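You operate a simulated robot arm through the tools that you are given. There is no shell and no other tool.

You run a simulated robot arm. Do the job below in one go: nothing can be reset, and whatever is moved stays where it is left.

Task
Bring the line up with only the front welder and belt switched on.
Fine: open the red air valve, turn the key on, flip those two switches and push start last. Leave the hoses and other controls as they are.

It is judged by the outcome, as a careful person would: the job done as asked, and still so three seconds after it is handed in. It fails if anything else is knocked over, pushed out of place, dropped, spilled or broken.

Robot
A 6-joint arm with a two-finger parallel gripper, fixed in place. Base frame: the origin is on the floor under the middle of its stand, x ahead of it, y to its left, z up. Lengths are in cm, angles in rad, forces in N, time in s.
With the tool pointing down near the work surface it reaches from about 30 to 84 cm from the base axis. Its first joint turns from -2.007 to 2.007 rad. Payload 3.43 kg.
The TCP is the grasp point between the finger pads, 3.4 cm short of the fingertips. In the tool frame z runs along the fingers and y along their closing line. Largest opening 12.8 cm; finger width 2.4, thickness 1.2; the body of the gripper, 4.8 by 13 cm, starts 9.6 cm behind the TCP.
Orientation is that of the tool frame in the base frame, as a unit quaternion [w, x, y, z]. With the fingers straight down and closing along the base's y, the tool's x points along the base's -x, its y along +y and its z along -z.

Tools
- The arm moves only by the tool arm_command. Its argument "moves" is a list of rows, each a list of 7 numbers: the shift along the base's x, y, z in units of 500 mm (1.0 is 500 mm), then the turn, a rotation vector about the base's x, y, z in units of 60 degrees (1.0 is 60 degrees), then the closure, from 0 (fully open) to 1 (shut). In form: [[x, y, z, wx, wy, wz, hand], ...]. A call has 1 to 20 rows; each row is the pose to reach, as a shift and turn from the pose commanded when the call began. A call with a number of a shift or a turn outside -1 to 1 is refused whole. Rows are played at 5 a second. More than 5 cm and 0.15 rad between two rows, or a gripper value outside its range, and nothing of the call is played. A pose out of reach is approached as far as the arm can. The call stops where the force on the tool passes 90 N (or 10 N more than at its start, if that is more) or the arm is blocked; 0.2 s more then pass. The fingers move at their own pace (about 10.8 cm/s each) and stop on an object; they squeeze with about 43 N. The grip force told is the motor's: it shows also when the fingers shut on nothing. Time passes only in rows, and 0.2 s behind the last, so rows that repeat a pose let the fingers close. It gives the time, the measured TCP pose, the force on the tool (base axes), the opening and the grip force at its end, in the units of the frame above (readings bear some noise), with the torque about the TCP (base axes, N m) and any sound that the robot's microphone picked up.
- Cameras (640 x 400 px; columns grow to the right, rows downward): "scene" is fixed at [5.11, 65.01, 159.76]; the picture's right is [-0.27, -0.96, 0.00], its down [-0.88, 0.25, -0.40] and it looks along [0.39, -0.11, -0.92] (base axes); focal length 299 px, centre (320, 200). "wrist" rides on the gripper at [7.6, -1.1, -16] in the tool frame; the picture's right is [0.15, 0.99, 0.00], its down [-0.88, 0.13, -0.46] and it looks along [-0.45, 0.07, 0.89] (tool axes); focal length 234 px, centre (320, 200). There is no depth. A picture from a camera that has moved, and an enlarged one, comes with that camera's place and axes in the base frame and with its lens.
- get_image(camera): a new picture of that camera. No time passes.
- move_column(by): moves the trunk up (or, below 0, down) by that many cm; the arm rides with it, the base frame stays. It gives what a move gives, with no picture.
- close_up(camera, box): a new picture of the part [left, top, right, bottom] of that camera's present view, enlarged. No time passes.
- sign_off(): hands the job in; it is judged then, once.

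Places have to be worked out from the pictures, the camera data and where the tool is seen. Open the gripper and draw the arm clear of the work before you hand the job in, unless the task says otherwise.

The tools are called after "Emit:" as a command line: name --pt "numbers of a row" for each row, then --argument value for the rest, lists and objects as JSON in quotes. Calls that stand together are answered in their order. arm_command: Moves the arm, as the interface text tells. Its arguments: {"type":"object","properties":{"moves":{"type":"array","items":{"type":"array","items":{"type":"number"}}}},"required":["moves"]} The other tools are called the same way: move_column (by) moves the trunk up or down; get_image (camera) takes a picture; close_up (camera, box) takes an enlarged picture of a part of a camera's view; sign_off () hands the job in.

At the start:

```text
time_s: 0.0
tool_pos: [44.01, 35.8, 114.66]
tcp_rot: [0.0, 0.001, 1.0, 0.0]
wrist_force: [1.0, 0.6, -0.6]
torque: [-0.01, 0.01, 0.0]
finger_gap: 12.82
finger_force: 0.0
trunk travel left (down, up): [-70.0, 9.0]
```

scene: 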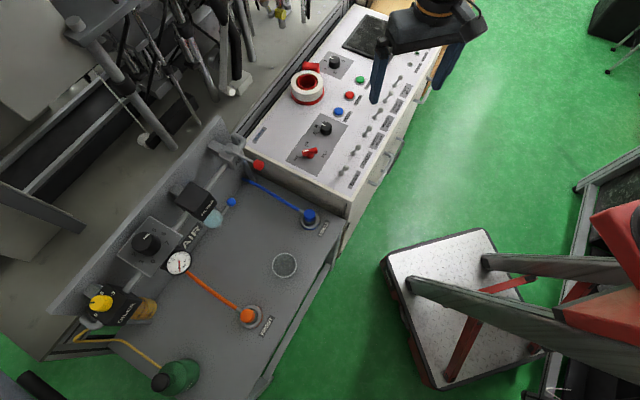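
wrist: 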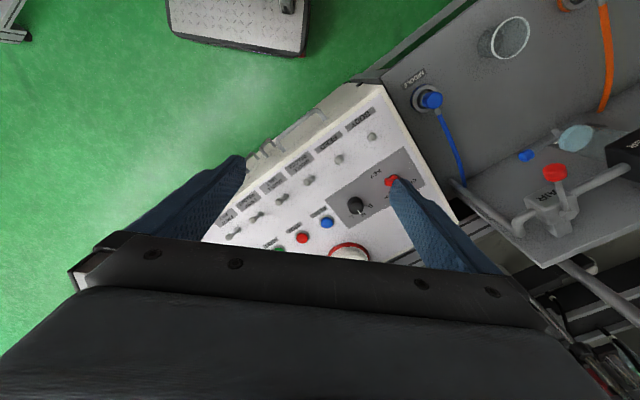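

I start by looking closely at the panel and the air unit in both cameras before moving anything.

Emit:
close_up --camera "scene" --box '[230, 0, 470, 220]'

Emit:
close_up --camera "scene" --box '[50, 130, 350, 400]'

Emit:
close_up --camera "wrist" --box '[200, 60, 480, 280]'

Emit:
close_up --camera "wrist" --box '[400, 0, 640, 280]'

```text
1.82 times, centred on (350, 110) of scene
camera zoom: at [5.11, 65.01, 159.76], right [-0.27, -0.96, 0.0], down [-0.88, 0.25, -0.4], along [0.39, -0.11, -0.92], focal length 544 px, centre (266, 364)
```

zoom: 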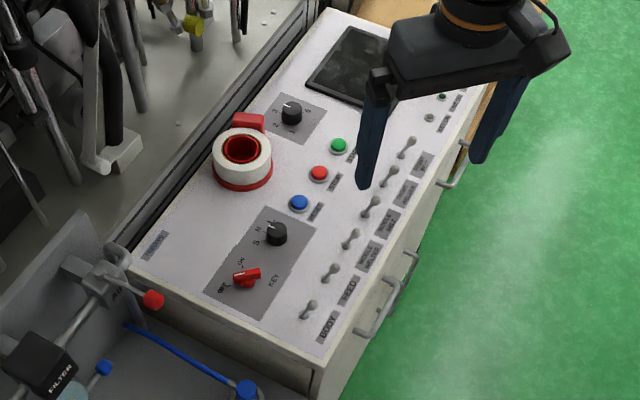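

```text
1.48 times, centred on (200, 265) of scene
camera zoom: at [5.11, 65.01, 159.76], right [-0.27, -0.96, 0.0], down [-0.88, 0.25, -0.4], along [0.39, -0.11, -0.92], focal length 443 px, centre (498, 104)
```

zoom: 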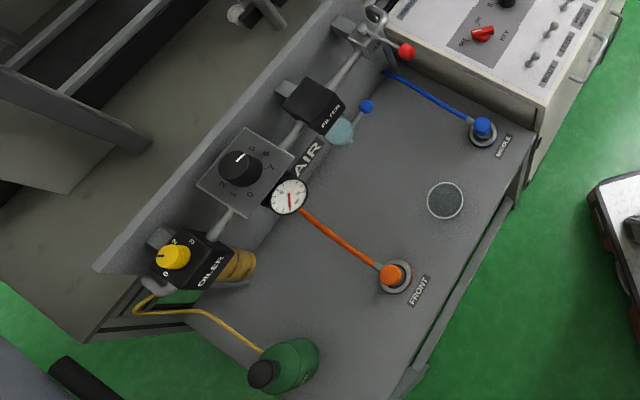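

```text
1.82 times, centred on (340, 170) of wrist
camera zoom: at [36.53, 34.61, 130.6], right [-0.15, 0.99, 0.0], down [0.88, 0.13, 0.46], along [0.45, 0.07, -0.89], focal length 426 px, centre (284, 254)
```

zoom: 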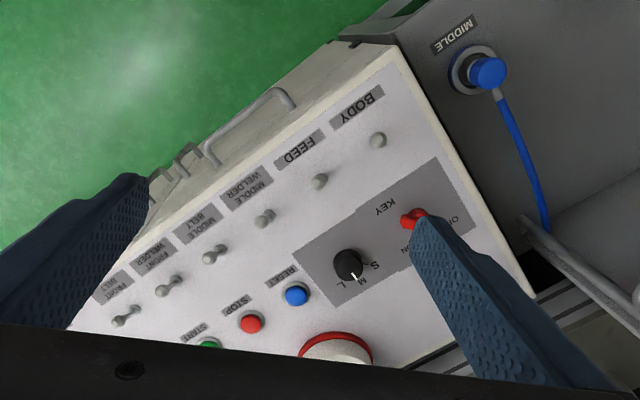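

```text
1.43 times, centred on (520, 140) of wrist
camera zoom: at [36.53, 34.61, 130.6], right [-0.15, 0.99, 0.0], down [0.88, 0.13, 0.46], along [0.45, 0.07, -0.89], focal length 334 px, centre (34, 286)
```

zoom: 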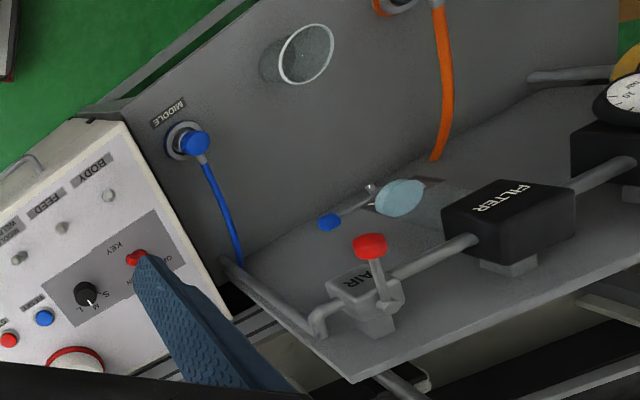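

The key is near (55, 54, 80), the switch row runs from about (45, 47, 82) at BODY to (74, 18, 82) at FRONT BELT, and the red valve knob is near (43, 69.5, 99). I move the open gripper, staying high, so I can look at the hidden part of the panel.

Emit:
arm_command --pt "0.02 -0.07 -0.03 0 0 0 0" --pt "0.04 -0.14 -0.06 0 0 0 0" --pt "0.06 -0.21 -0.09 0 0 0 0" --pt "0.08 -0.28 -0.12 0 0 0 0" --pt "0.1 -0.35 -0.15 0 0 0 0"

```text
time_s: 1.2
tool_pos: [49.07, 18.09, 107.23]
tcp_rot: [0.0, 0.0, 1.0, 0.0]
wrist_force: [-0.1, 1.2, -0.3]
torque: [-0.01, 0.02, -0.02]
finger_gap: 12.78
finger_force: 0.1
trunk travel left (down, up): [-70.0, 9.0]
```

The arm followed as commanded to (49, 18, 107). I take pictures from here.

Emit:
get_image --camera "wrist"

Emit:
get_image --camera "scene"

Emit:
close_up --camera "wrist" --box '[220, 120, 420, 280]'

Emit:
close_up --camera "scene" --box '[270, 40, 430, 210]'

Emit:
close_up --camera "scene" --box '[180, 110, 290, 220]'

```text
taken
camera wrist: at [41.54, 16.91, 123.12], right [-0.15, 0.99, 0.0], down [0.88, 0.13, 0.46], along [0.45, 0.07, -0.89], focal length 234 px, centre (320, 200)
```

wrist: 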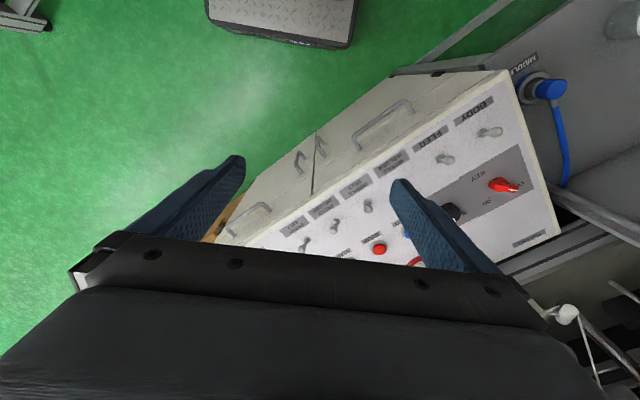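

```text
taken
```

scene: 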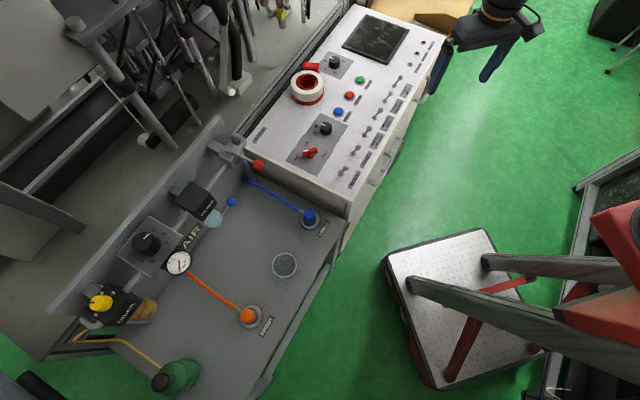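

```text
2.50 times, centred on (320, 200) of wrist
camera zoom: at [41.54, 16.91, 123.12], right [-0.15, 0.99, 0.0], down [0.88, 0.13, 0.46], along [0.45, 0.07, -0.89], focal length 585 px, centre (320, 200)
```

zoom: 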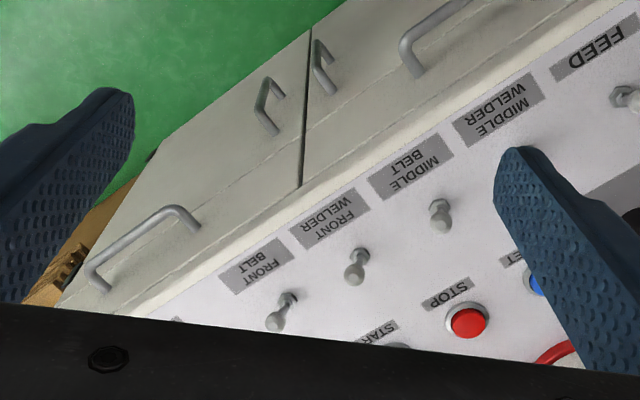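

```text
2.35 times, centred on (350, 125) of scene
camera zoom: at [5.11, 65.01, 159.76], right [-0.27, -0.96, 0.0], down [-0.88, 0.25, -0.4], along [0.39, -0.11, -0.92], focal length 704 px, centre (249, 376)
```

zoom: 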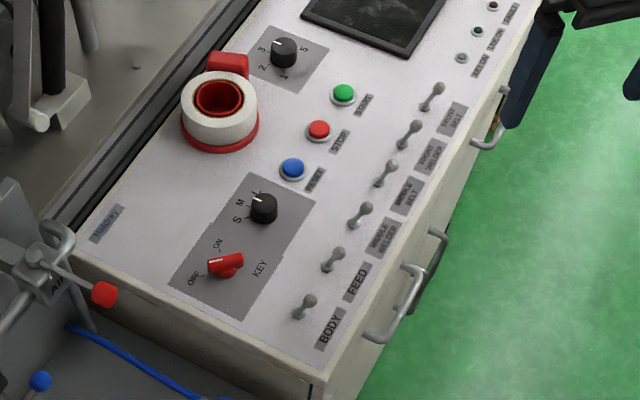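

```text
3.64 times, centred on (235, 165) of scene
camera zoom: at [5.11, 65.01, 159.76], right [-0.27, -0.96, 0.0], down [-0.88, 0.25, -0.4], along [0.39, -0.11, -0.92], focal length 1088 px, centre (629, 327)
```

zoom: 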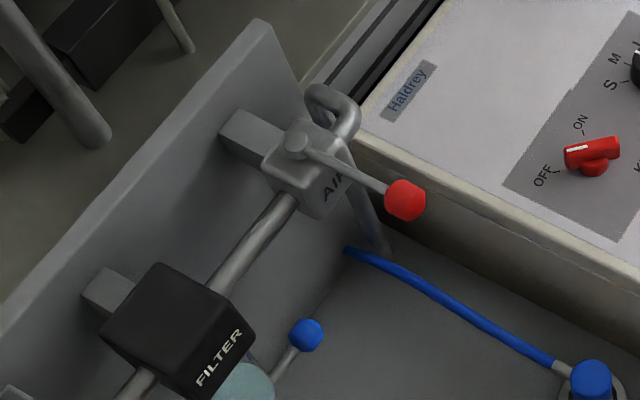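

The pictures show the valve lever pivoting on top of its block, now standing across the pipe (closed). The key points to OFF and all six toggles tilt the same way. I go over to the air valve with the tool yawed 45° to look at it closely.

Emit:
arm_command --pt "-0.0075 0.08 0.02 0 0 0.0625 0" --pt "-0.015 0.16 0.04 0 0 0.125 0" --pt "-0.0225 0.24 0.06 0 0 0.1875 0" --pt "-0.03 0.32 0.08 0 0 0.25 0" --pt "-0.0375 0.4 0.1 0 0 0.3125 0" --pt "-0.045 0.48 0.1 0 0 0.375 0" --pt "-0.0525 0.56 0.1 0 0 0.4375 0" --pt "-0.06 0.64 0.1 0 0 0.5 0" --pt "-0.0675 0.72 0.1 0 0 0.5625 0" --pt "-0.075 0.8 0.1 0 0 0.625 0" --pt "-0.0825 0.88 0.1 0 0 0.6875 0" --pt "-0.09 0.96 0.1 0 0 0.75 0"

```text
time_s: 3.8
tool_pos: [44.1, 66.72, 112.0]
tcp_rot: [0.001, -0.382, 0.924, 0.0]
wrist_force: [-0.7, -0.5, 0.5]
torque: [0.04, -0.01, 0.02]
finger_gap: 12.79
finger_force: 0.1
trunk travel left (down, up): [-70.0, 9.0]
```

The arm is at (44, 67, 112), above and in front of the valve. I take wrist and scene pictures of it.

Emit:
get_image --camera "wrist"

Emit:
close_up --camera "wrist" --box '[200, 80, 440, 260]'

Emit:
close_up --camera "scene" --box '[270, 40, 430, 210]'

```text
taken
camera wrist: at [39.66, 60.48, 127.92], right [-0.8, 0.6, 0.0], down [0.53, 0.71, 0.46], along [0.27, 0.37, -0.89], focal length 234 px, centre (320, 200)
```

wrist: 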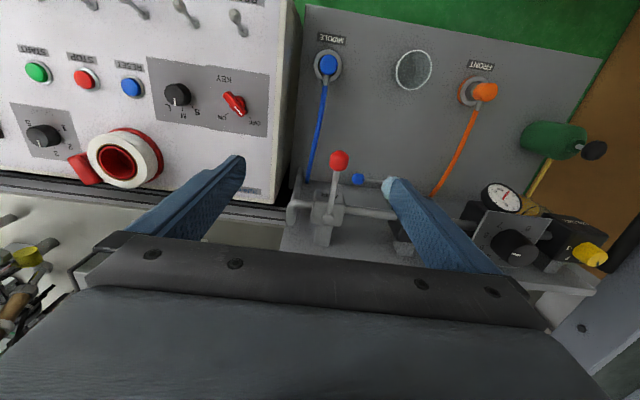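

```text
2.22 times, centred on (320, 170) of wrist
camera zoom: at [39.66, 60.48, 127.92], right [-0.8, 0.6, 0.0], down [0.53, 0.71, 0.46], along [0.27, 0.37, -0.89], focal length 520 px, centre (320, 267)
```

zoom: 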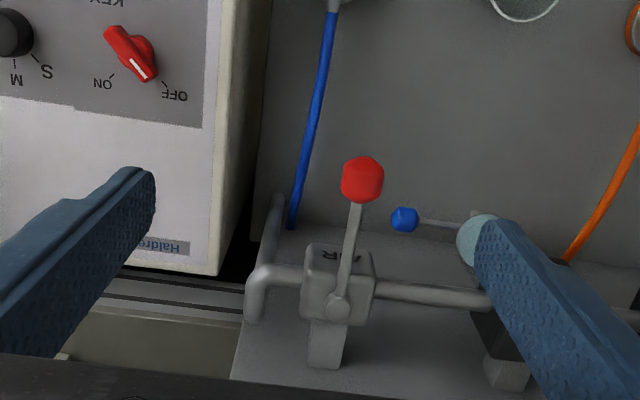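

```text
2.35 times, centred on (350, 125) of scene
camera zoom: at [5.11, 65.01, 159.76], right [-0.27, -0.96, 0.0], down [-0.88, 0.25, -0.4], along [0.39, -0.11, -0.92], focal length 704 px, centre (249, 376)
```

zoom: 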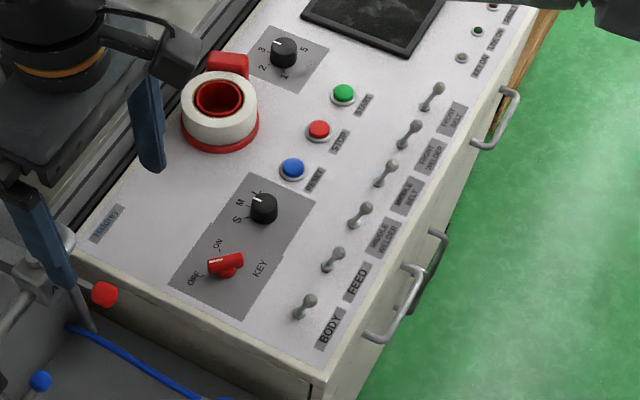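

The valve is well located now: pivot (49.1, 75.1, 99.7), knob (43.1, 69.2, 99.2), pipe about 4 cm lower. I close the fingers into a post, tilt the tool 30° outward for reach, and stop above a spot on the filter side of the lever.

Emit:
arm_command --pt "0 0 0 0 0 0 1" --pt "-0.007 0.024 0 0.0707 -0.0707 0 1" --pt "-0.014 0.048 0 0.1414 -0.1414 0 1" --pt "-0.021 0.072 -0.02 0.2121 -0.2121 0 1" --pt "-0.028 0.096 -0.04 0.2828 -0.2828 0 1" --pt "-0.036 0.118 -0.06 0.3536 -0.3536 0 1" --pt "-0.036 0.118 -0.07 0.3536 -0.3536 0 1"

```text
time_s: 5.4
tool_pos: [42.58, 72.3, 108.63]
tcp_rot: [0.241, -0.369, 0.892, 0.099]
wrist_force: [0.1, 0.0, 0.1]
torque: [0.0, 0.02, 0.01]
finger_gap: 0.0
finger_force: 32.8
trunk travel left (down, up): [-70.0, 9.0]
```

The tool is tilted and shut at (42.6, 72.3, 108.6). I check where the fingertip stands relative to the lever before going down.

Emit:
get_image --camera "wrist"

Emit:
close_up --camera "scene" --box '[180, 110, 290, 220]'

```text
taken
camera wrist: at [33.24, 61.18, 118.65], right [-0.79, 0.61, -0.07], down [0.28, 0.47, 0.84], along [0.54, 0.64, -0.54], focal length 234 px, centre (320, 200)
```

wrist: 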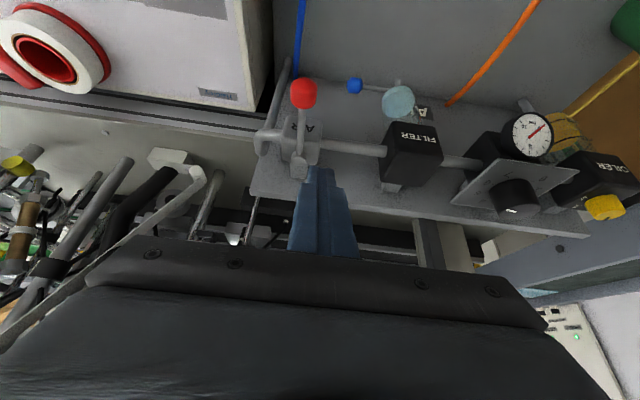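

```text
3.64 times, centred on (235, 165) of scene
camera zoom: at [5.11, 65.01, 159.76], right [-0.27, -0.96, 0.0], down [-0.88, 0.25, -0.4], along [0.39, -0.11, -0.92], focal length 1088 px, centre (629, 327)
```

zoom: 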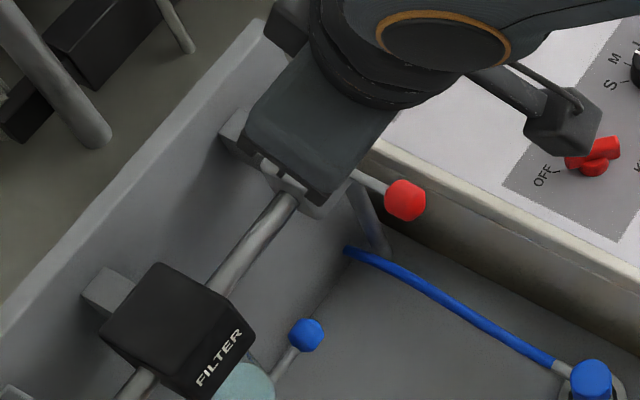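

The predicted lever and knob pixels match the picture, so my estimates hold. The tip is at about (43.8, 73.5, 105.7), clear of the lever on the filter side, and I lower it beside the lever.

Emit:
arm_command --pt "-0.007 0.007 -0.04 0 0 0 1" --pt "-0.007 0.007 -0.08 0 0 0 1" --pt "-0.007 0.007 -0.12 0 0 0 1" --pt "-0.007 0.007 -0.15 0 0 0 1" --pt "-0.007 0.007 -0.168 0 0 0 1"

Emit:
get_image --camera "wrist"

```text
time_s: 6.6
tool_pos: [42.41, 72.56, 100.41]
tcp_rot: [0.239, -0.37, 0.892, 0.099]
wrist_force: [-0.6, -0.3, 0.7]
torque: [0.01, 0.0, 0.0]
finger_gap: 0.0
finger_force: 33.7
trunk travel left (down, up): [-70.0, 9.0]
```

```text
taken
camera wrist: at [32.99, 61.39, 110.36], right [-0.79, 0.61, -0.07], down [0.29, 0.47, 0.83], along [0.54, 0.64, -0.55], focal length 234 px, centre (320, 200)
```

wrist: 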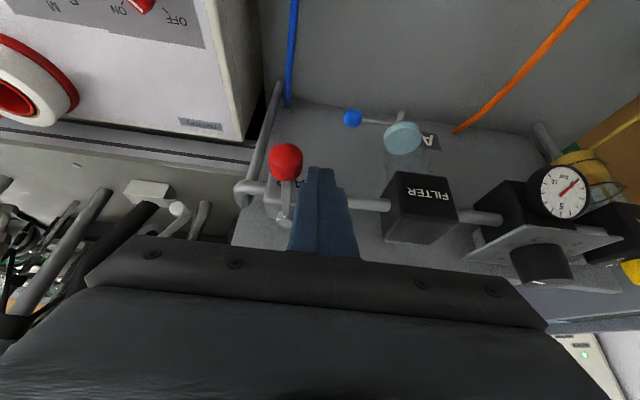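

The post is beside the lever with no contact force. I push gently toward the console side in small steps and watch the force.

Emit:
arm_command --pt "0.007 -0.007 0 0 0 0 1" --pt "0.014 -0.014 0 0 0 0 1" --pt "0.021 -0.021 0 0 0 0 1" --pt "0.025 -0.025 0 0 0 0 1" --pt "0.028 -0.028 0 0 0 0 1"

Emit:
get_image --camera "wrist"

```text
time_s: 7.8
tool_pos: [43.77, 71.01, 100.31]
tcp_rot: [0.24, -0.369, 0.892, 0.099]
wrist_force: [1.4, 1.9, 3.1]
torque: [0.02, -0.01, 0.06]
finger_gap: 0.0
finger_force: 33.1
trunk travel left (down, up): [-70.0, 9.0]
```

```text
taken
camera wrist: at [34.28, 60.02, 110.38], right [-0.79, 0.61, -0.07], down [0.29, 0.47, 0.84], along [0.54, 0.64, -0.54], focal length 234 px, centre (320, 200)
```

wrist: 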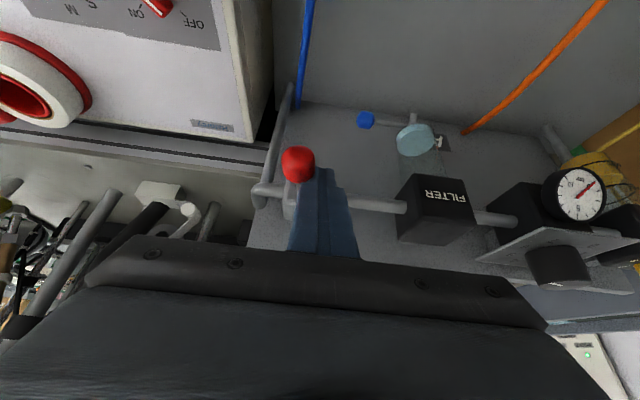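

The knob moved about 1 cm toward the console with only a few newtons, so the lever turns this way. I continue along its arc to about 60°, raising the tip slightly to stay above the pipe.

Emit:
arm_command --pt "0.004 -0.009 0.004 0 0 0 1" --pt "0.0078 -0.0182 0.008 0 0 0 1" --pt "0.017 -0.026 0.011 0 0 0 1" --pt "0.027 -0.034 0.014 0 0 0 1" --pt "0.036 -0.0414 0.016 0 0 0 1" --pt "0.049 -0.045 0.016 0 0 0 1" --pt "0.062 -0.0485 0.016 0 0 0 1" --pt "0.0758 -0.0518 0.016 0 0 0 1"

Emit:
get_image --camera "wrist"

Emit:
close_up --camera "scene" --box '[180, 110, 290, 220]'

```text
time_s: 9.6
tool_pos: [47.65, 68.61, 100.88]
tcp_rot: [0.239, -0.37, 0.892, 0.099]
wrist_force: [1.3, 0.3, -0.6]
torque: [0.0, 0.04, 0.0]
finger_gap: 0.0
finger_force: 33.0
trunk travel left (down, up): [-70.0, 9.0]
```

```text
taken
camera wrist: at [38.25, 57.52, 111.01], right [-0.79, 0.61, -0.07], down [0.29, 0.47, 0.83], along [0.54, 0.64, -0.55], focal length 234 px, centre (320, 200)
```

wrist: 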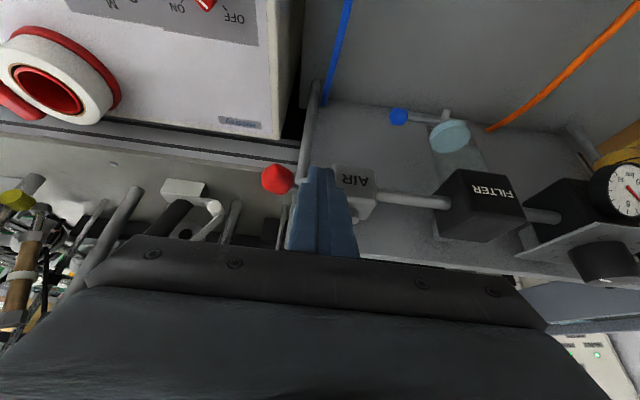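

```text
3.64 times, centred on (235, 165) of scene
camera zoom: at [5.11, 65.01, 159.76], right [-0.27, -0.96, 0.0], down [-0.88, 0.25, -0.4], along [0.39, -0.11, -0.92], focal length 1088 px, centre (629, 327)
```

zoom: 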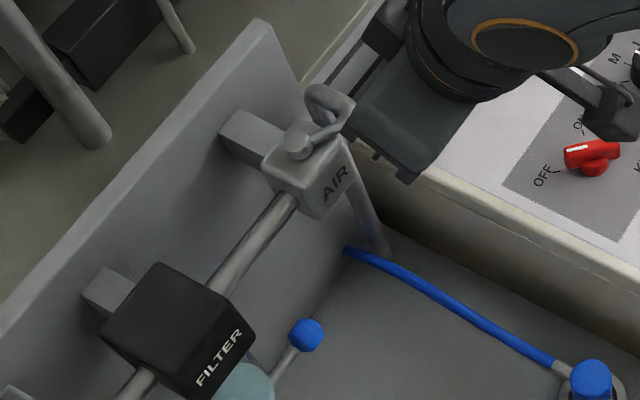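

The lever follows, now at roughly 60°, with negligible force. I carry on to about 90°.

Emit:
arm_command --pt "0.012 0.0 0 0 0 0 1" --pt "0.0236 0.001 0 0 0 0 1" --pt "0.0336 0.0018 0 0 0 0 1" --pt "0.043 0.0045 0 0 0 0 1" --pt "0.0525 0.0085 0 0 0 0 1" --pt "0.062 0.0125 0 0 0 0 1" --pt "0.0668 0.0142 0 0 0 0 1"

Emit:
get_image --camera "wrist"

Emit:
close_up --camera "scene" --box '[180, 110, 290, 220]'

```text
time_s: 11.2
tool_pos: [50.96, 69.07, 100.95]
tcp_rot: [0.239, -0.369, 0.893, 0.099]
wrist_force: [-0.5, 0.5, -0.1]
torque: [0.02, 0.04, -0.01]
finger_gap: 0.02
finger_force: 32.9
trunk travel left (down, up): [-70.0, 9.0]
```

```text
taken
camera wrist: at [41.46, 58.13, 111.04], right [-0.79, 0.61, -0.07], down [0.29, 0.47, 0.83], along [0.54, 0.64, -0.55], focal length 234 px, centre (320, 200)
```

wrist: 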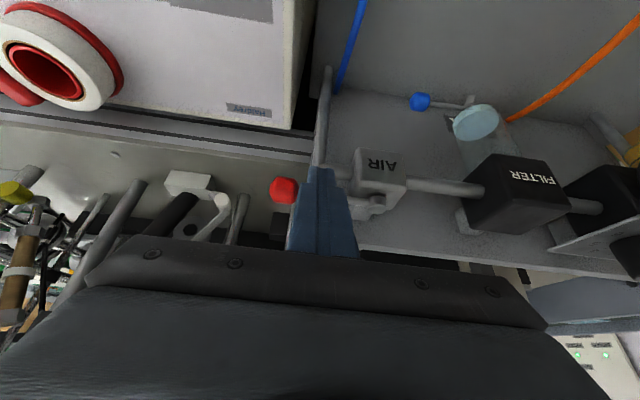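

```text
3.64 times, centred on (235, 165) of scene
camera zoom: at [5.11, 65.01, 159.76], right [-0.27, -0.96, 0.0], down [-0.88, 0.25, -0.4], along [0.39, -0.11, -0.92], focal length 1088 px, centre (629, 327)
```

zoom: 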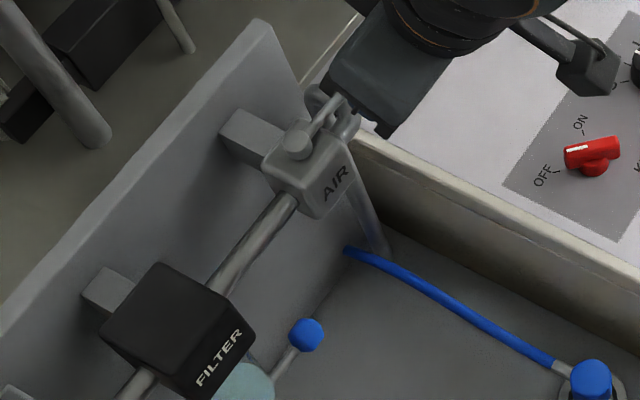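

By the knob pixel the lever is at about 85–88°. I nudge a little further outward in fine steps to reach the end stop, watching the force.

Emit:
arm_command --pt "0.003 0.003 0 0 0 0 1" --pt "0.006 0.006 0 0 0 0 1" --pt "0.009 0.009 0 0 0 0 1"

Emit:
get_image --camera "wrist"

Emit:
close_up --camera "scene" --box '[370, 20, 450, 80]'

```text
time_s: 12.0
tool_pos: [51.06, 69.54, 100.92]
tcp_rot: [0.237, -0.37, 0.893, 0.098]
wrist_force: [-20.3, -18.1, -3.3]
torque: [-0.28, 0.57, 0.15]
finger_gap: 0.01
finger_force: 33.2
trunk travel left (down, up): [-70.0, 9.0]
```

```text
taken
camera wrist: at [41.7, 58.43, 110.98], right [-0.79, 0.61, -0.07], down [0.29, 0.47, 0.83], along [0.54, 0.64, -0.55], focal length 234 px, centre (320, 200)
```

wrist: 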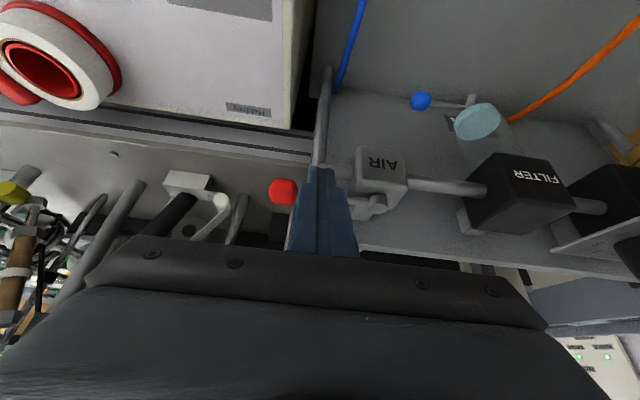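

```text
6.67 times, centred on (410, 50) of scene
camera zoom: at [5.11, 65.01, 159.76], right [-0.27, -0.96, 0.0], down [-0.88, 0.25, -0.4], along [0.39, -0.11, -0.92], focal length 1994 px, centre (-280, 1200)
```

zoom: 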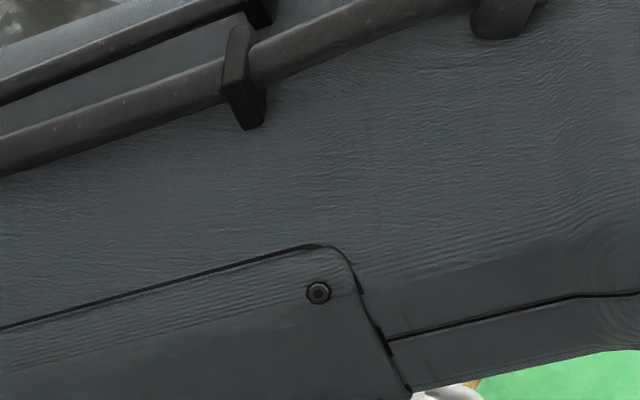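

The force rose to 27 N with no more motion, so the lever is at its open stop, in line with the pipe. I back off away from the lever, lift, and take the tilt out.

Emit:
arm_command --pt "-0.012 -0.012 0 0 0 0 1" --pt "-0.03 -0.03 0.01 0 0 0 1" --pt "-0.05 -0.05 0.05 0 0 0 1" --pt "-0.05 -0.08 0.1 -0.0707 0.0707 0 1" --pt "-0.04 -0.12 0.12 -0.1414 0.1414 0 1" --pt "-0.03 -0.16 0.12 -0.2121 0.2121 0 1" --pt "-0.02 -0.2 0.12 -0.2828 0.2828 0 1" --pt "-0.01 -0.24 0.12 -0.3536 0.3536 0 1"

Emit:
close_up --camera "scene" --box '[180, 110, 290, 220]'

```text
time_s: 13.8
tool_pos: [50.89, 57.88, 107.15]
tcp_rot: [-0.001, -0.383, 0.924, 0.0]
wrist_force: [-0.6, 0.0, -0.3]
torque: [-0.02, -0.06, -0.03]
finger_gap: 0.0
finger_force: 33.9
trunk travel left (down, up): [-70.0, 9.0]
```

```text
3.64 times, centred on (235, 165) of scene
camera zoom: at [5.11, 65.01, 159.76], right [-0.27, -0.96, 0.0], down [-0.88, 0.25, -0.4], along [0.39, -0.11, -0.92], focal length 1088 px, centre (629, 327)
```

zoom: 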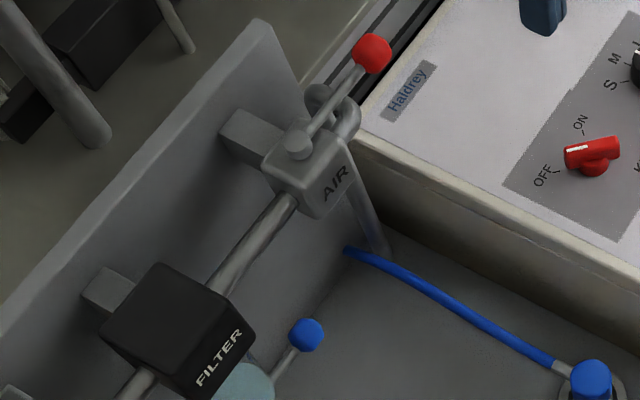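

The lever now lies in line with the pipe: the air valve is open. Next I go above the key (bar centred near (54.0, 54.6), lying along y), yawing another 45° so the fingers will close across the bar.

Emit:
arm_command --pt "0.009 -0.009 -0.02 0 0 0.107 0.61" --pt "0.018 -0.019 -0.05 0 0 0.214 0.61" --pt "0.027 -0.028 -0.08 0 0 0.321 0.61" --pt "0.036 -0.038 -0.11 0 0 0.428 0.61" --pt "0.045 -0.047 -0.14 0 0 0.535 0.61" --pt "0.054 -0.057 -0.17 0 0 0.642 0.61" --pt "0.063 -0.066 -0.2 0 0 0.75 0.61" --pt "0.063 -0.066 -0.2 0 0 0.75 0.61"

Emit:
get_image --camera "wrist"

Emit:
close_up --camera "wrist" --box '[220, 80, 420, 220]'

Emit:
close_up --camera "scene" --box '[260, 100, 380, 200]'

```text
time_s: 15.6
tool_pos: [54.03, 54.32, 97.38]
tcp_rot: [0.0, 0.707, -0.707, -0.001]
wrist_force: [0.4, -0.3, -0.1]
torque: [0.0, 0.01, -0.03]
finger_gap: 4.99
finger_force: 0.0
trunk travel left (down, up): [-70.0, 9.0]
```

```text
taken
camera wrist: at [55.13, 46.88, 113.29], right [-0.99, -0.15, 0.0], down [-0.13, 0.88, 0.46], along [-0.07, 0.45, -0.89], focal length 234 px, centre (320, 200)
```

wrist: 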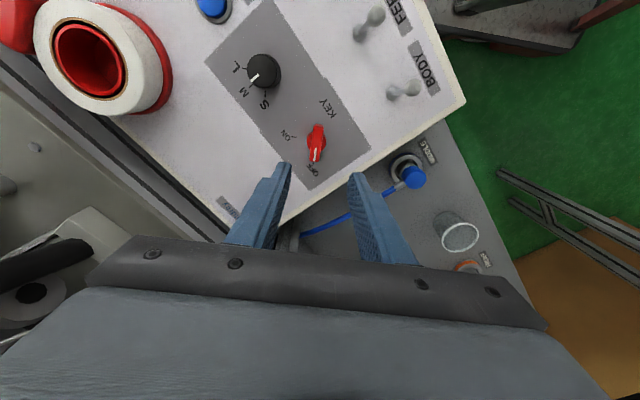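

```text
2.86 times, centred on (320, 150) of wrist
camera zoom: at [55.13, 46.88, 113.29], right [-0.99, -0.15, 0.0], down [-0.13, 0.88, 0.46], along [-0.07, 0.45, -0.89], focal length 669 px, centre (320, 343)
```

zoom: 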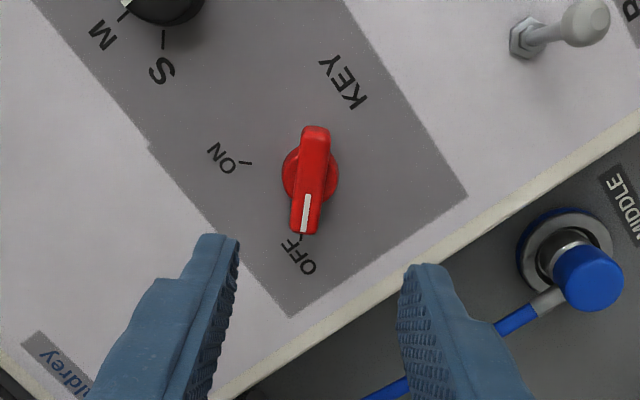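

```text
4.00 times, centred on (320, 150) of scene
camera zoom: at [5.11, 65.01, 159.76], right [-0.27, -0.96, 0.0], down [-0.88, 0.25, -0.4], along [0.39, -0.11, -0.92], focal length 1196 px, centre (320, 400)
```

zoom: 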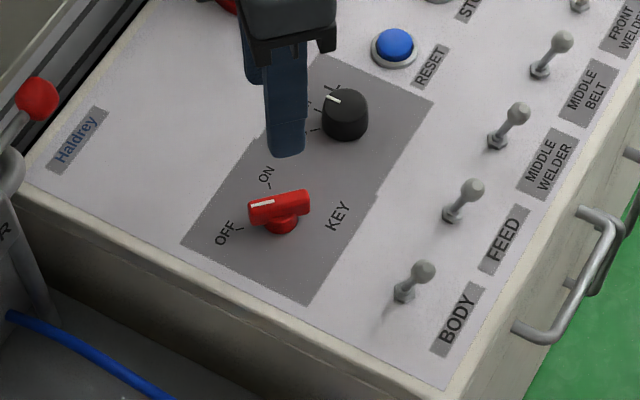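

The key bar is clear: its axis is near (54.45, 54.2), panel surface at z≈80. OFF points to +y and ON to +x, so a 90° clockwise turn is needed. I zoom further to judge the heights of the knob base and bar before gripping.

Emit:
close_up --camera "scene" --box '[290, 135, 330, 165]'

Emit:
close_up --camera "wrist" --box '[290, 115, 340, 170]'

Emit:
close_up --camera "scene" --box '[380, 60, 420, 120]'

```text
13.33 times, centred on (310, 150) of scene
camera zoom: at [5.11, 65.01, 159.76], right [-0.27, -0.96, 0.0], down [-0.88, 0.25, -0.4], along [0.39, -0.11, -0.92], focal length 3988 px, centre (453, 867)
```

zoom: 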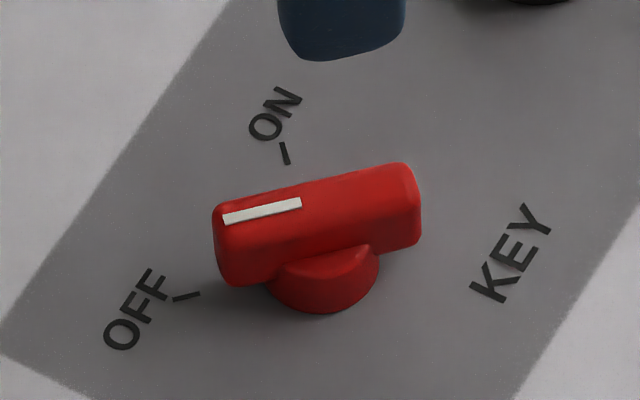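

```text
7.27 times, centred on (315, 142) of wrist
camera zoom: at [55.13, 46.88, 113.29], right [-0.99, -0.15, 0.0], down [-0.13, 0.88, 0.46], along [-0.07, 0.45, -0.89], focal length 1703 px, centre (356, 618)
```

zoom: 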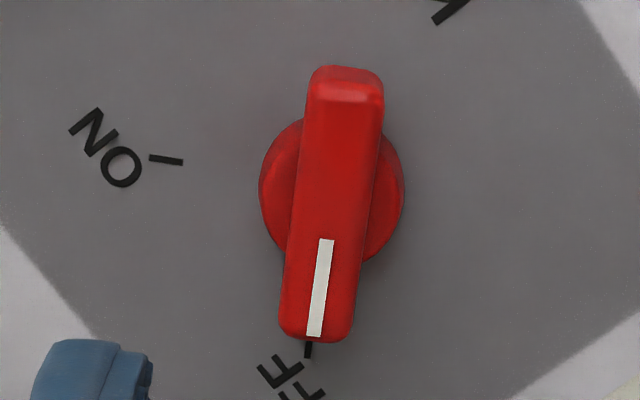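

```text
6.67 times, centred on (400, 90) of scene
camera zoom: at [5.11, 65.01, 159.76], right [-0.27, -0.96, 0.0], down [-0.88, 0.25, -0.4], along [0.39, -0.11, -0.92], focal length 1994 px, centre (-213, 933)
```

zoom: 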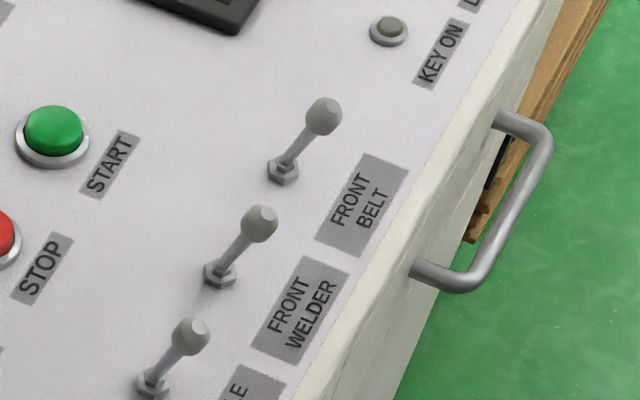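

The bar is 1.4 cm wide with its top at z≈83, on a round base of radius 1.35 cm. I lower the open fingers around the bar so that the tips end near z≈82, above the base.

Emit:
arm_command --pt "0.0094 -0.005 -0.06 0 0 0 0.61" --pt "0.0094 -0.005 -0.12 0 0 0 0.61" --pt "0.0094 -0.005 -0.17 0 0 0 0.61" --pt "0.0094 -0.005 -0.21 0 0 0 0.61" --pt "0.0094 -0.005 -0.238 0 0 0 0.61" --pt "0.0094 -0.005 -0.238 0 0 0 0.61"

Emit:
close_up --camera "wrist" --box '[240, 120, 400, 240]'

Emit:
close_up --camera "scene" --box '[270, 120, 350, 180]'

```text
time_s: 17.0
tool_pos: [54.35, 54.04, 85.24]
tcp_rot: [0.0, -0.707, 0.707, 0.0]
wrist_force: [-0.1, 0.1, 0.1]
torque: [0.02, 0.03, -0.01]
finger_gap: 5.02
finger_force: 0.1
trunk travel left (down, up): [-70.0, 9.0]
```

```text
3.33 times, centred on (320, 180) of wrist
camera zoom: at [55.49, 46.41, 101.14], right [-0.99, -0.15, 0.0], down [-0.13, 0.88, 0.46], along [-0.07, 0.45, -0.89], focal length 781 px, centre (320, 267)
```

zoom: 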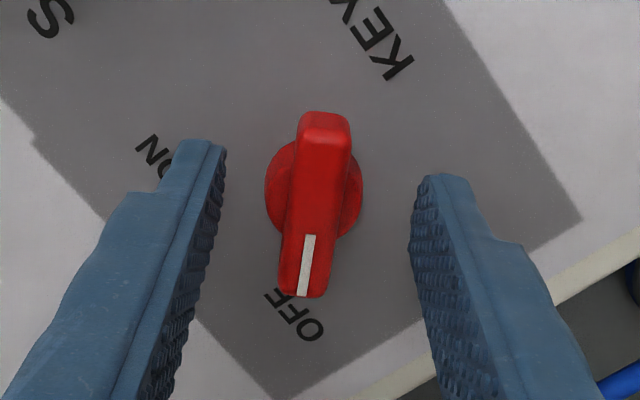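

```text
6.67 times, centred on (310, 150) of scene
camera zoom: at [5.11, 65.01, 159.76], right [-0.27, -0.96, 0.0], down [-0.88, 0.25, -0.4], along [0.39, -0.11, -0.92], focal length 1994 px, centre (387, 533)
```

zoom: 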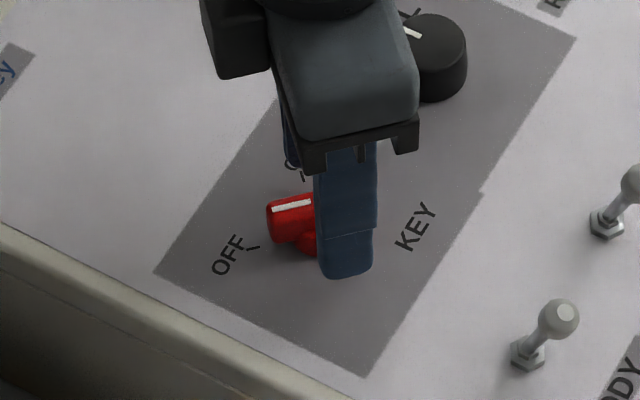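

The tips straddle the bar, centred within 2 mm of its axis. I correct that and close on the bar.

Emit:
arm_command --pt "0.002 0.003 0.003 0 0 0 0.7" --pt "0.002 0.003 0.003 0 0 0 0.8" --pt "0.002 0.003 0.003 0 0 0 0.9" --pt "0.002 0.003 0.003 0 0 0 0.95" --pt "0.002 0.003 0.003 0 0 0 0.95"

Emit:
close_up --camera "wrist" --box '[240, 120, 400, 240]'

```text
time_s: 18.2
tool_pos: [54.36, 54.31, 85.28]
tcp_rot: [0.0, -0.707, 0.707, 0.0]
wrist_force: [-3.8, -0.5, -0.3]
torque: [-0.12, 0.09, -0.03]
finger_gap: 1.37
finger_force: 45.1
trunk travel left (down, up): [-70.0, 9.0]
```

```text
3.33 times, centred on (320, 180) of wrist
camera zoom: at [55.62, 46.65, 101.27], right [-0.99, -0.15, 0.0], down [-0.13, 0.88, 0.46], along [-0.07, 0.45, -0.89], focal length 781 px, centre (320, 267)
```

zoom: 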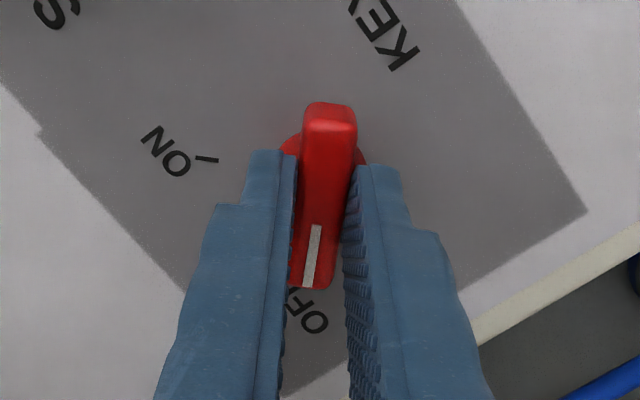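

The gap is 1.37 cm, the bar's width, so the fingers hold the bar itself. I turn it clockwise 45° and check the forces.

Emit:
arm_command --pt "0 0 0 0 0 -0.107 0.95" --pt "0 0 0 0 0 -0.214 0.95" --pt "0 0 0 0 0 -0.321 0.95" --pt "0 0 0 0 0 -0.428 0.95" --pt "0 0 0 0 0 -0.535 0.95" --pt "0 0 0 0 0 -0.642 0.95" --pt "0 0 0 0 0 -0.75 0.95"

Emit:
close_up --camera "wrist" --box '[240, 120, 400, 240]'

```text
time_s: 19.8
tool_pos: [54.31, 54.36, 85.17]
tcp_rot: [-0.002, -0.382, 0.924, 0.0]
wrist_force: [-37.2, 5.5, 1.1]
torque: [-0.5, 1.74, 0.08]
finger_gap: 1.38
finger_force: 44.7
trunk travel left (down, up): [-70.0, 9.0]
```

```text
3.33 times, centred on (320, 180) of wrist
camera zoom: at [49.83, 48.18, 101.29], right [-0.8, 0.6, 0.0], down [0.53, 0.72, 0.45], along [0.27, 0.36, -0.89], focal length 781 px, centre (320, 267)
```

zoom: 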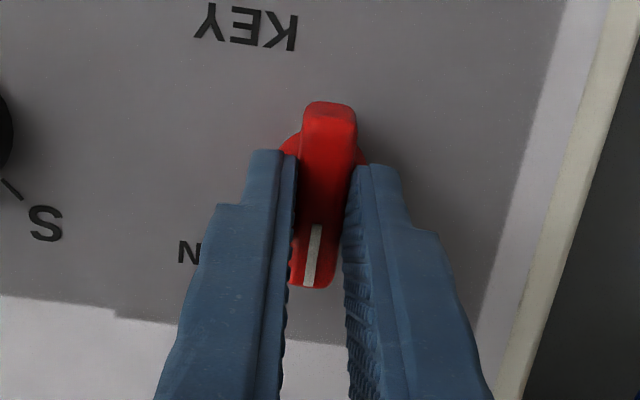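

The key turned 45° but there is a 37 N side load, meaning my commanded centre is slightly too far in +x. I relax it by 1.5 mm before turning further.

Emit:
arm_command --pt "-0.002 0 0 0 0 0 0.95" --pt "-0.003 0 0 0 0 0 0.95"

```text
time_s: 20.4
tool_pos: [54.29, 54.33, 85.28]
tcp_rot: [0.0, -0.382, 0.924, 0.0]
wrist_force: [-34.0, 9.7, -4.8]
torque: [-0.37, 1.79, 0.04]
finger_gap: 1.38
finger_force: 44.9
trunk travel left (down, up): [-70.0, 9.0]
```

The side load barely changed, so rather than fight it I release the bar, let the tool settle, and look at how it sits before regripping.

Emit:
arm_command --pt "0 0 0 0 0 0 0.8" --pt "0 0 0 0 0 0 0.8" --pt "0 0 0 0 0 0 0.8"

Emit:
close_up --camera "wrist" --box '[240, 120, 400, 240]'

Emit:
close_up --camera "scene" --box '[270, 120, 350, 180]'

```text
time_s: 21.2
tool_pos: [54.32, 54.26, 85.44]
tcp_rot: [-0.001, -0.383, 0.924, 0.0]
wrist_force: [-0.4, 1.3, -0.3]
torque: [-0.02, -0.01, 0.03]
finger_gap: 2.58
finger_force: 0.0
trunk travel left (down, up): [-70.0, 9.0]
```

```text
3.33 times, centred on (320, 180) of wrist
camera zoom: at [49.91, 48.12, 101.31], right [-0.8, 0.6, 0.0], down [0.53, 0.72, 0.46], along [0.27, 0.37, -0.89], focal length 781 px, centre (320, 267)
```

zoom: 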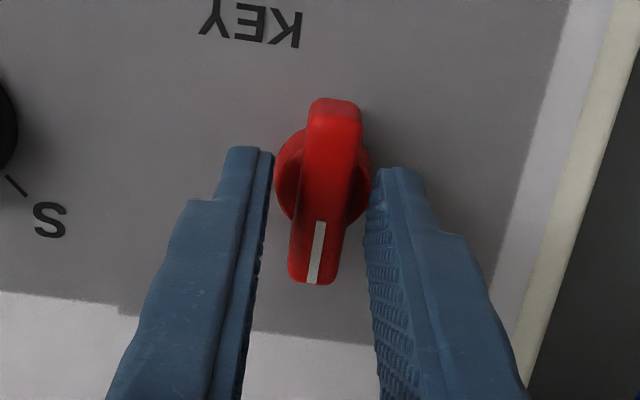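

```text
6.67 times, centred on (310, 150) of scene
camera zoom: at [5.11, 65.01, 159.76], right [-0.27, -0.96, 0.0], down [-0.88, 0.25, -0.4], along [0.39, -0.11, -0.92], focal length 1994 px, centre (387, 533)
```

zoom: 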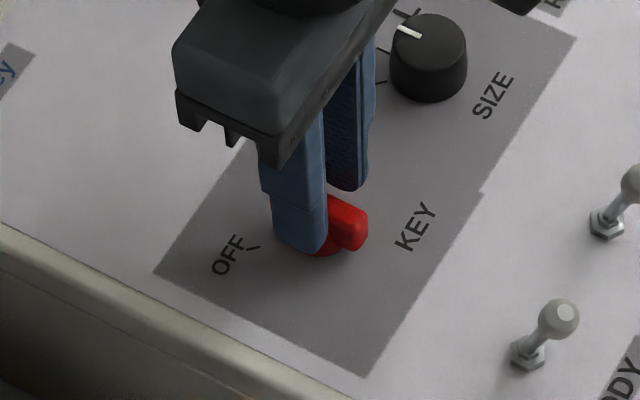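

The key has kept its 45° turn; the bar sits about 1.5 mm off the middle between the fingers. I recentre, hold it loosely (about 1.8 cm gap) and turn on past the rest of the way so play doesn't matter.

Emit:
arm_command --pt "-0.0028 0.002 0 0 0 0 0.85" --pt "-0.0028 0.002 0 0 0 0 0.86" --pt "-0.0028 0.002 0 0 0 -0.107 0.86" --pt "-0.0028 0.002 0 0 0 -0.214 0.86" --pt "-0.0028 0.002 0 0 0 -0.321 0.86" --pt "-0.0028 0.002 0 0 0 -0.428 0.86" --pt "-0.0028 0.002 0 0 0 -0.535 0.86" --pt "-0.0028 0.002 0 0 0 -0.642 0.86" --pt "-0.0028 0.002 0 0 0 -0.75 0.86"

Emit:
close_up --camera "wrist" --box '[240, 120, 400, 240]'

Emit:
close_up --camera "scene" --box '[270, 120, 350, 180]'

```text
time_s: 23.2
tool_pos: [54.31, 54.43, 85.3]
tcp_rot: [0.0, 0.001, 1.0, 0.0]
wrist_force: [-0.5, 0.5, 0.0]
torque: [-0.01, 0.02, 0.01]
finger_gap: 1.8
finger_force: 0.0
trunk travel left (down, up): [-70.0, 9.0]
```

```text
3.33 times, centred on (320, 180) of wrist
camera zoom: at [46.77, 53.21, 101.27], right [-0.14, 0.99, 0.0], down [0.88, 0.13, 0.46], along [0.45, 0.07, -0.89], focal length 781 px, centre (320, 267)
```

zoom: 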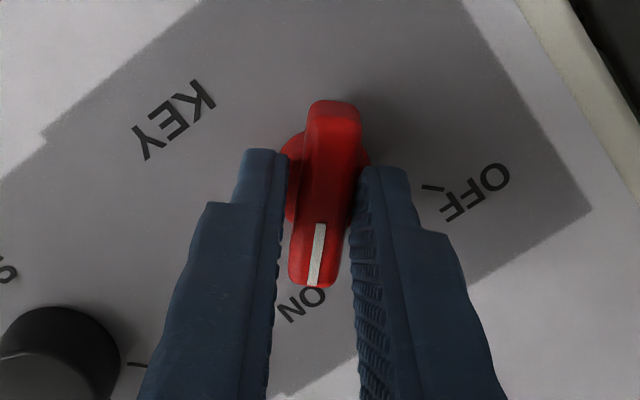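

```text
6.67 times, centred on (310, 150) of scene
camera zoom: at [5.11, 65.01, 159.76], right [-0.27, -0.96, 0.0], down [-0.88, 0.25, -0.4], along [0.39, -0.11, -0.92], focal length 1994 px, centre (387, 533)
```

zoom: 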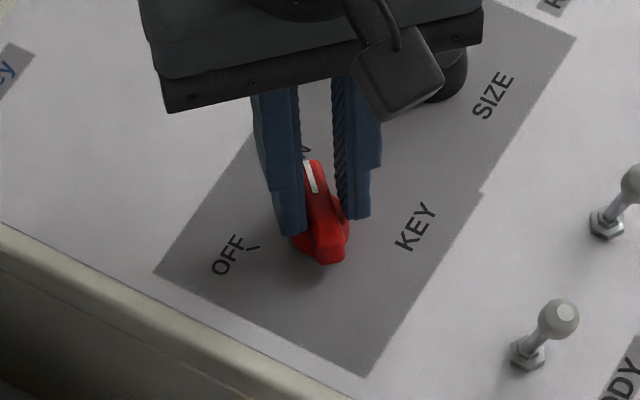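

The key is nearly at ON (about 85°). I turn a further 10° with the loose hold so it reaches its stop.

Emit:
arm_command --pt "0 0 0 0 0 -0.06 0.86" --pt "0 0 0 0 0 -0.12 0.86" --pt "0 0 0 0 0 -0.17 0.86"

Emit:
close_up --camera "wrist" --box '[240, 120, 400, 240]'

Emit:
close_up --camera "scene" --box '[380, 20, 440, 70]'

```text
time_s: 24.0
tool_pos: [54.3, 54.46, 85.37]
tcp_rot: [0.0, 0.089, 0.996, 0.0]
wrist_force: [-0.7, 2.5, 0.4]
torque: [0.04, 0.03, 0.06]
finger_gap: 1.91
finger_force: 0.6
trunk travel left (down, up): [-70.0, 9.0]
```

```text
3.33 times, centred on (320, 180) of wrist
camera zoom: at [46.69, 54.64, 101.33], right [0.03, 1.0, 0.0], down [0.89, -0.03, 0.46], along [0.46, -0.01, -0.89], focal length 781 px, centre (320, 267)
```

zoom: 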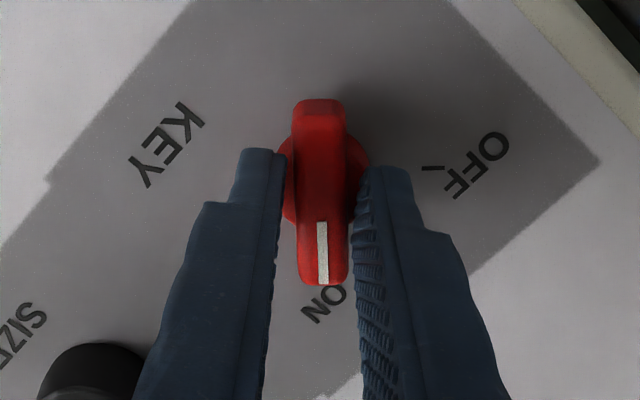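

```text
8.00 times, centred on (410, 45) of scene
camera zoom: at [5.11, 65.01, 159.76], right [-0.27, -0.96, 0.0], down [-0.88, 0.25, -0.4], along [0.39, -0.11, -0.92], focal length 2393 px, centre (-400, 1440)
```

zoom: 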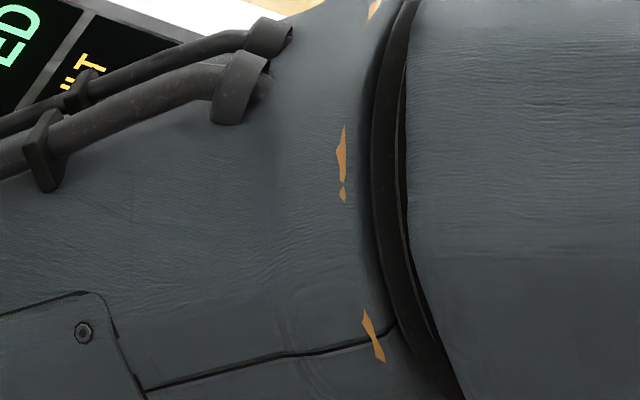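

The fingers now overrun the bar slightly (gap forced to 1.9 cm), the bar points to +x, that is ON, and the panel screen has lit up. I open, lift straight up and swing back to look at the screen and panel.

Emit:
arm_command --pt "0 0 0 0 0 0.05 0.75" --pt "0 0 0 0 0 0.05 0.61" --pt "0 0 0.05 0 0 0.05 0.61" --pt "0 0 0.12 0 0 0.05 0.61" --pt "0 0 0.2 0 0 0.05 0.61" --pt "-0.04 -0.04 0.28 0 0 0.05 0.8" --pt "-0.1 -0.1 0.34 0 0 0.05 1" --pt "-0.16 -0.16 0.4 0 0 0.05 1" --pt "-0.22 -0.22 0.44 0 0 0.05 1" --pt "-0.28 -0.28 0.44 0 0 0.05 1"

Emit:
get_image --camera "scene"

Emit:
get_image --camera "wrist"

```text
refused: row 7 steps farther than a row can; nothing moved
```

```text
taken
```

scene: 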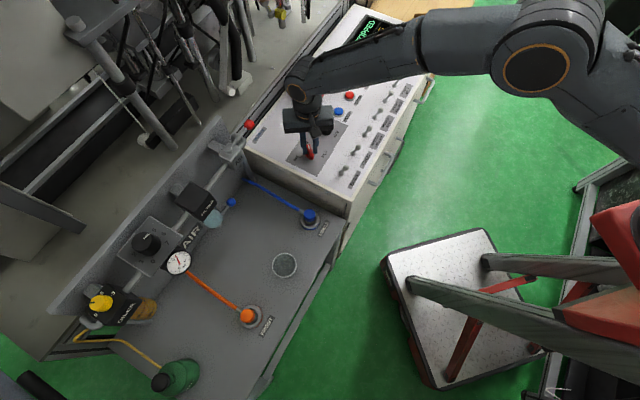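

```text
taken
camera wrist: at [46.69, 54.64, 101.33], right [0.03, 1.0, 0.0], down [0.89, -0.03, 0.46], along [0.46, -0.01, -0.89], focal length 234 px, centre (320, 200)
```

wrist: 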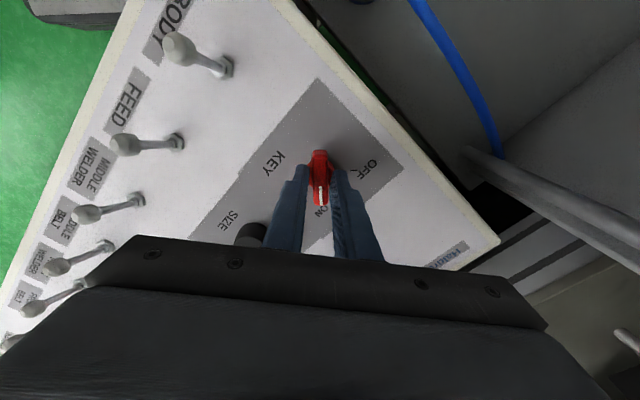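

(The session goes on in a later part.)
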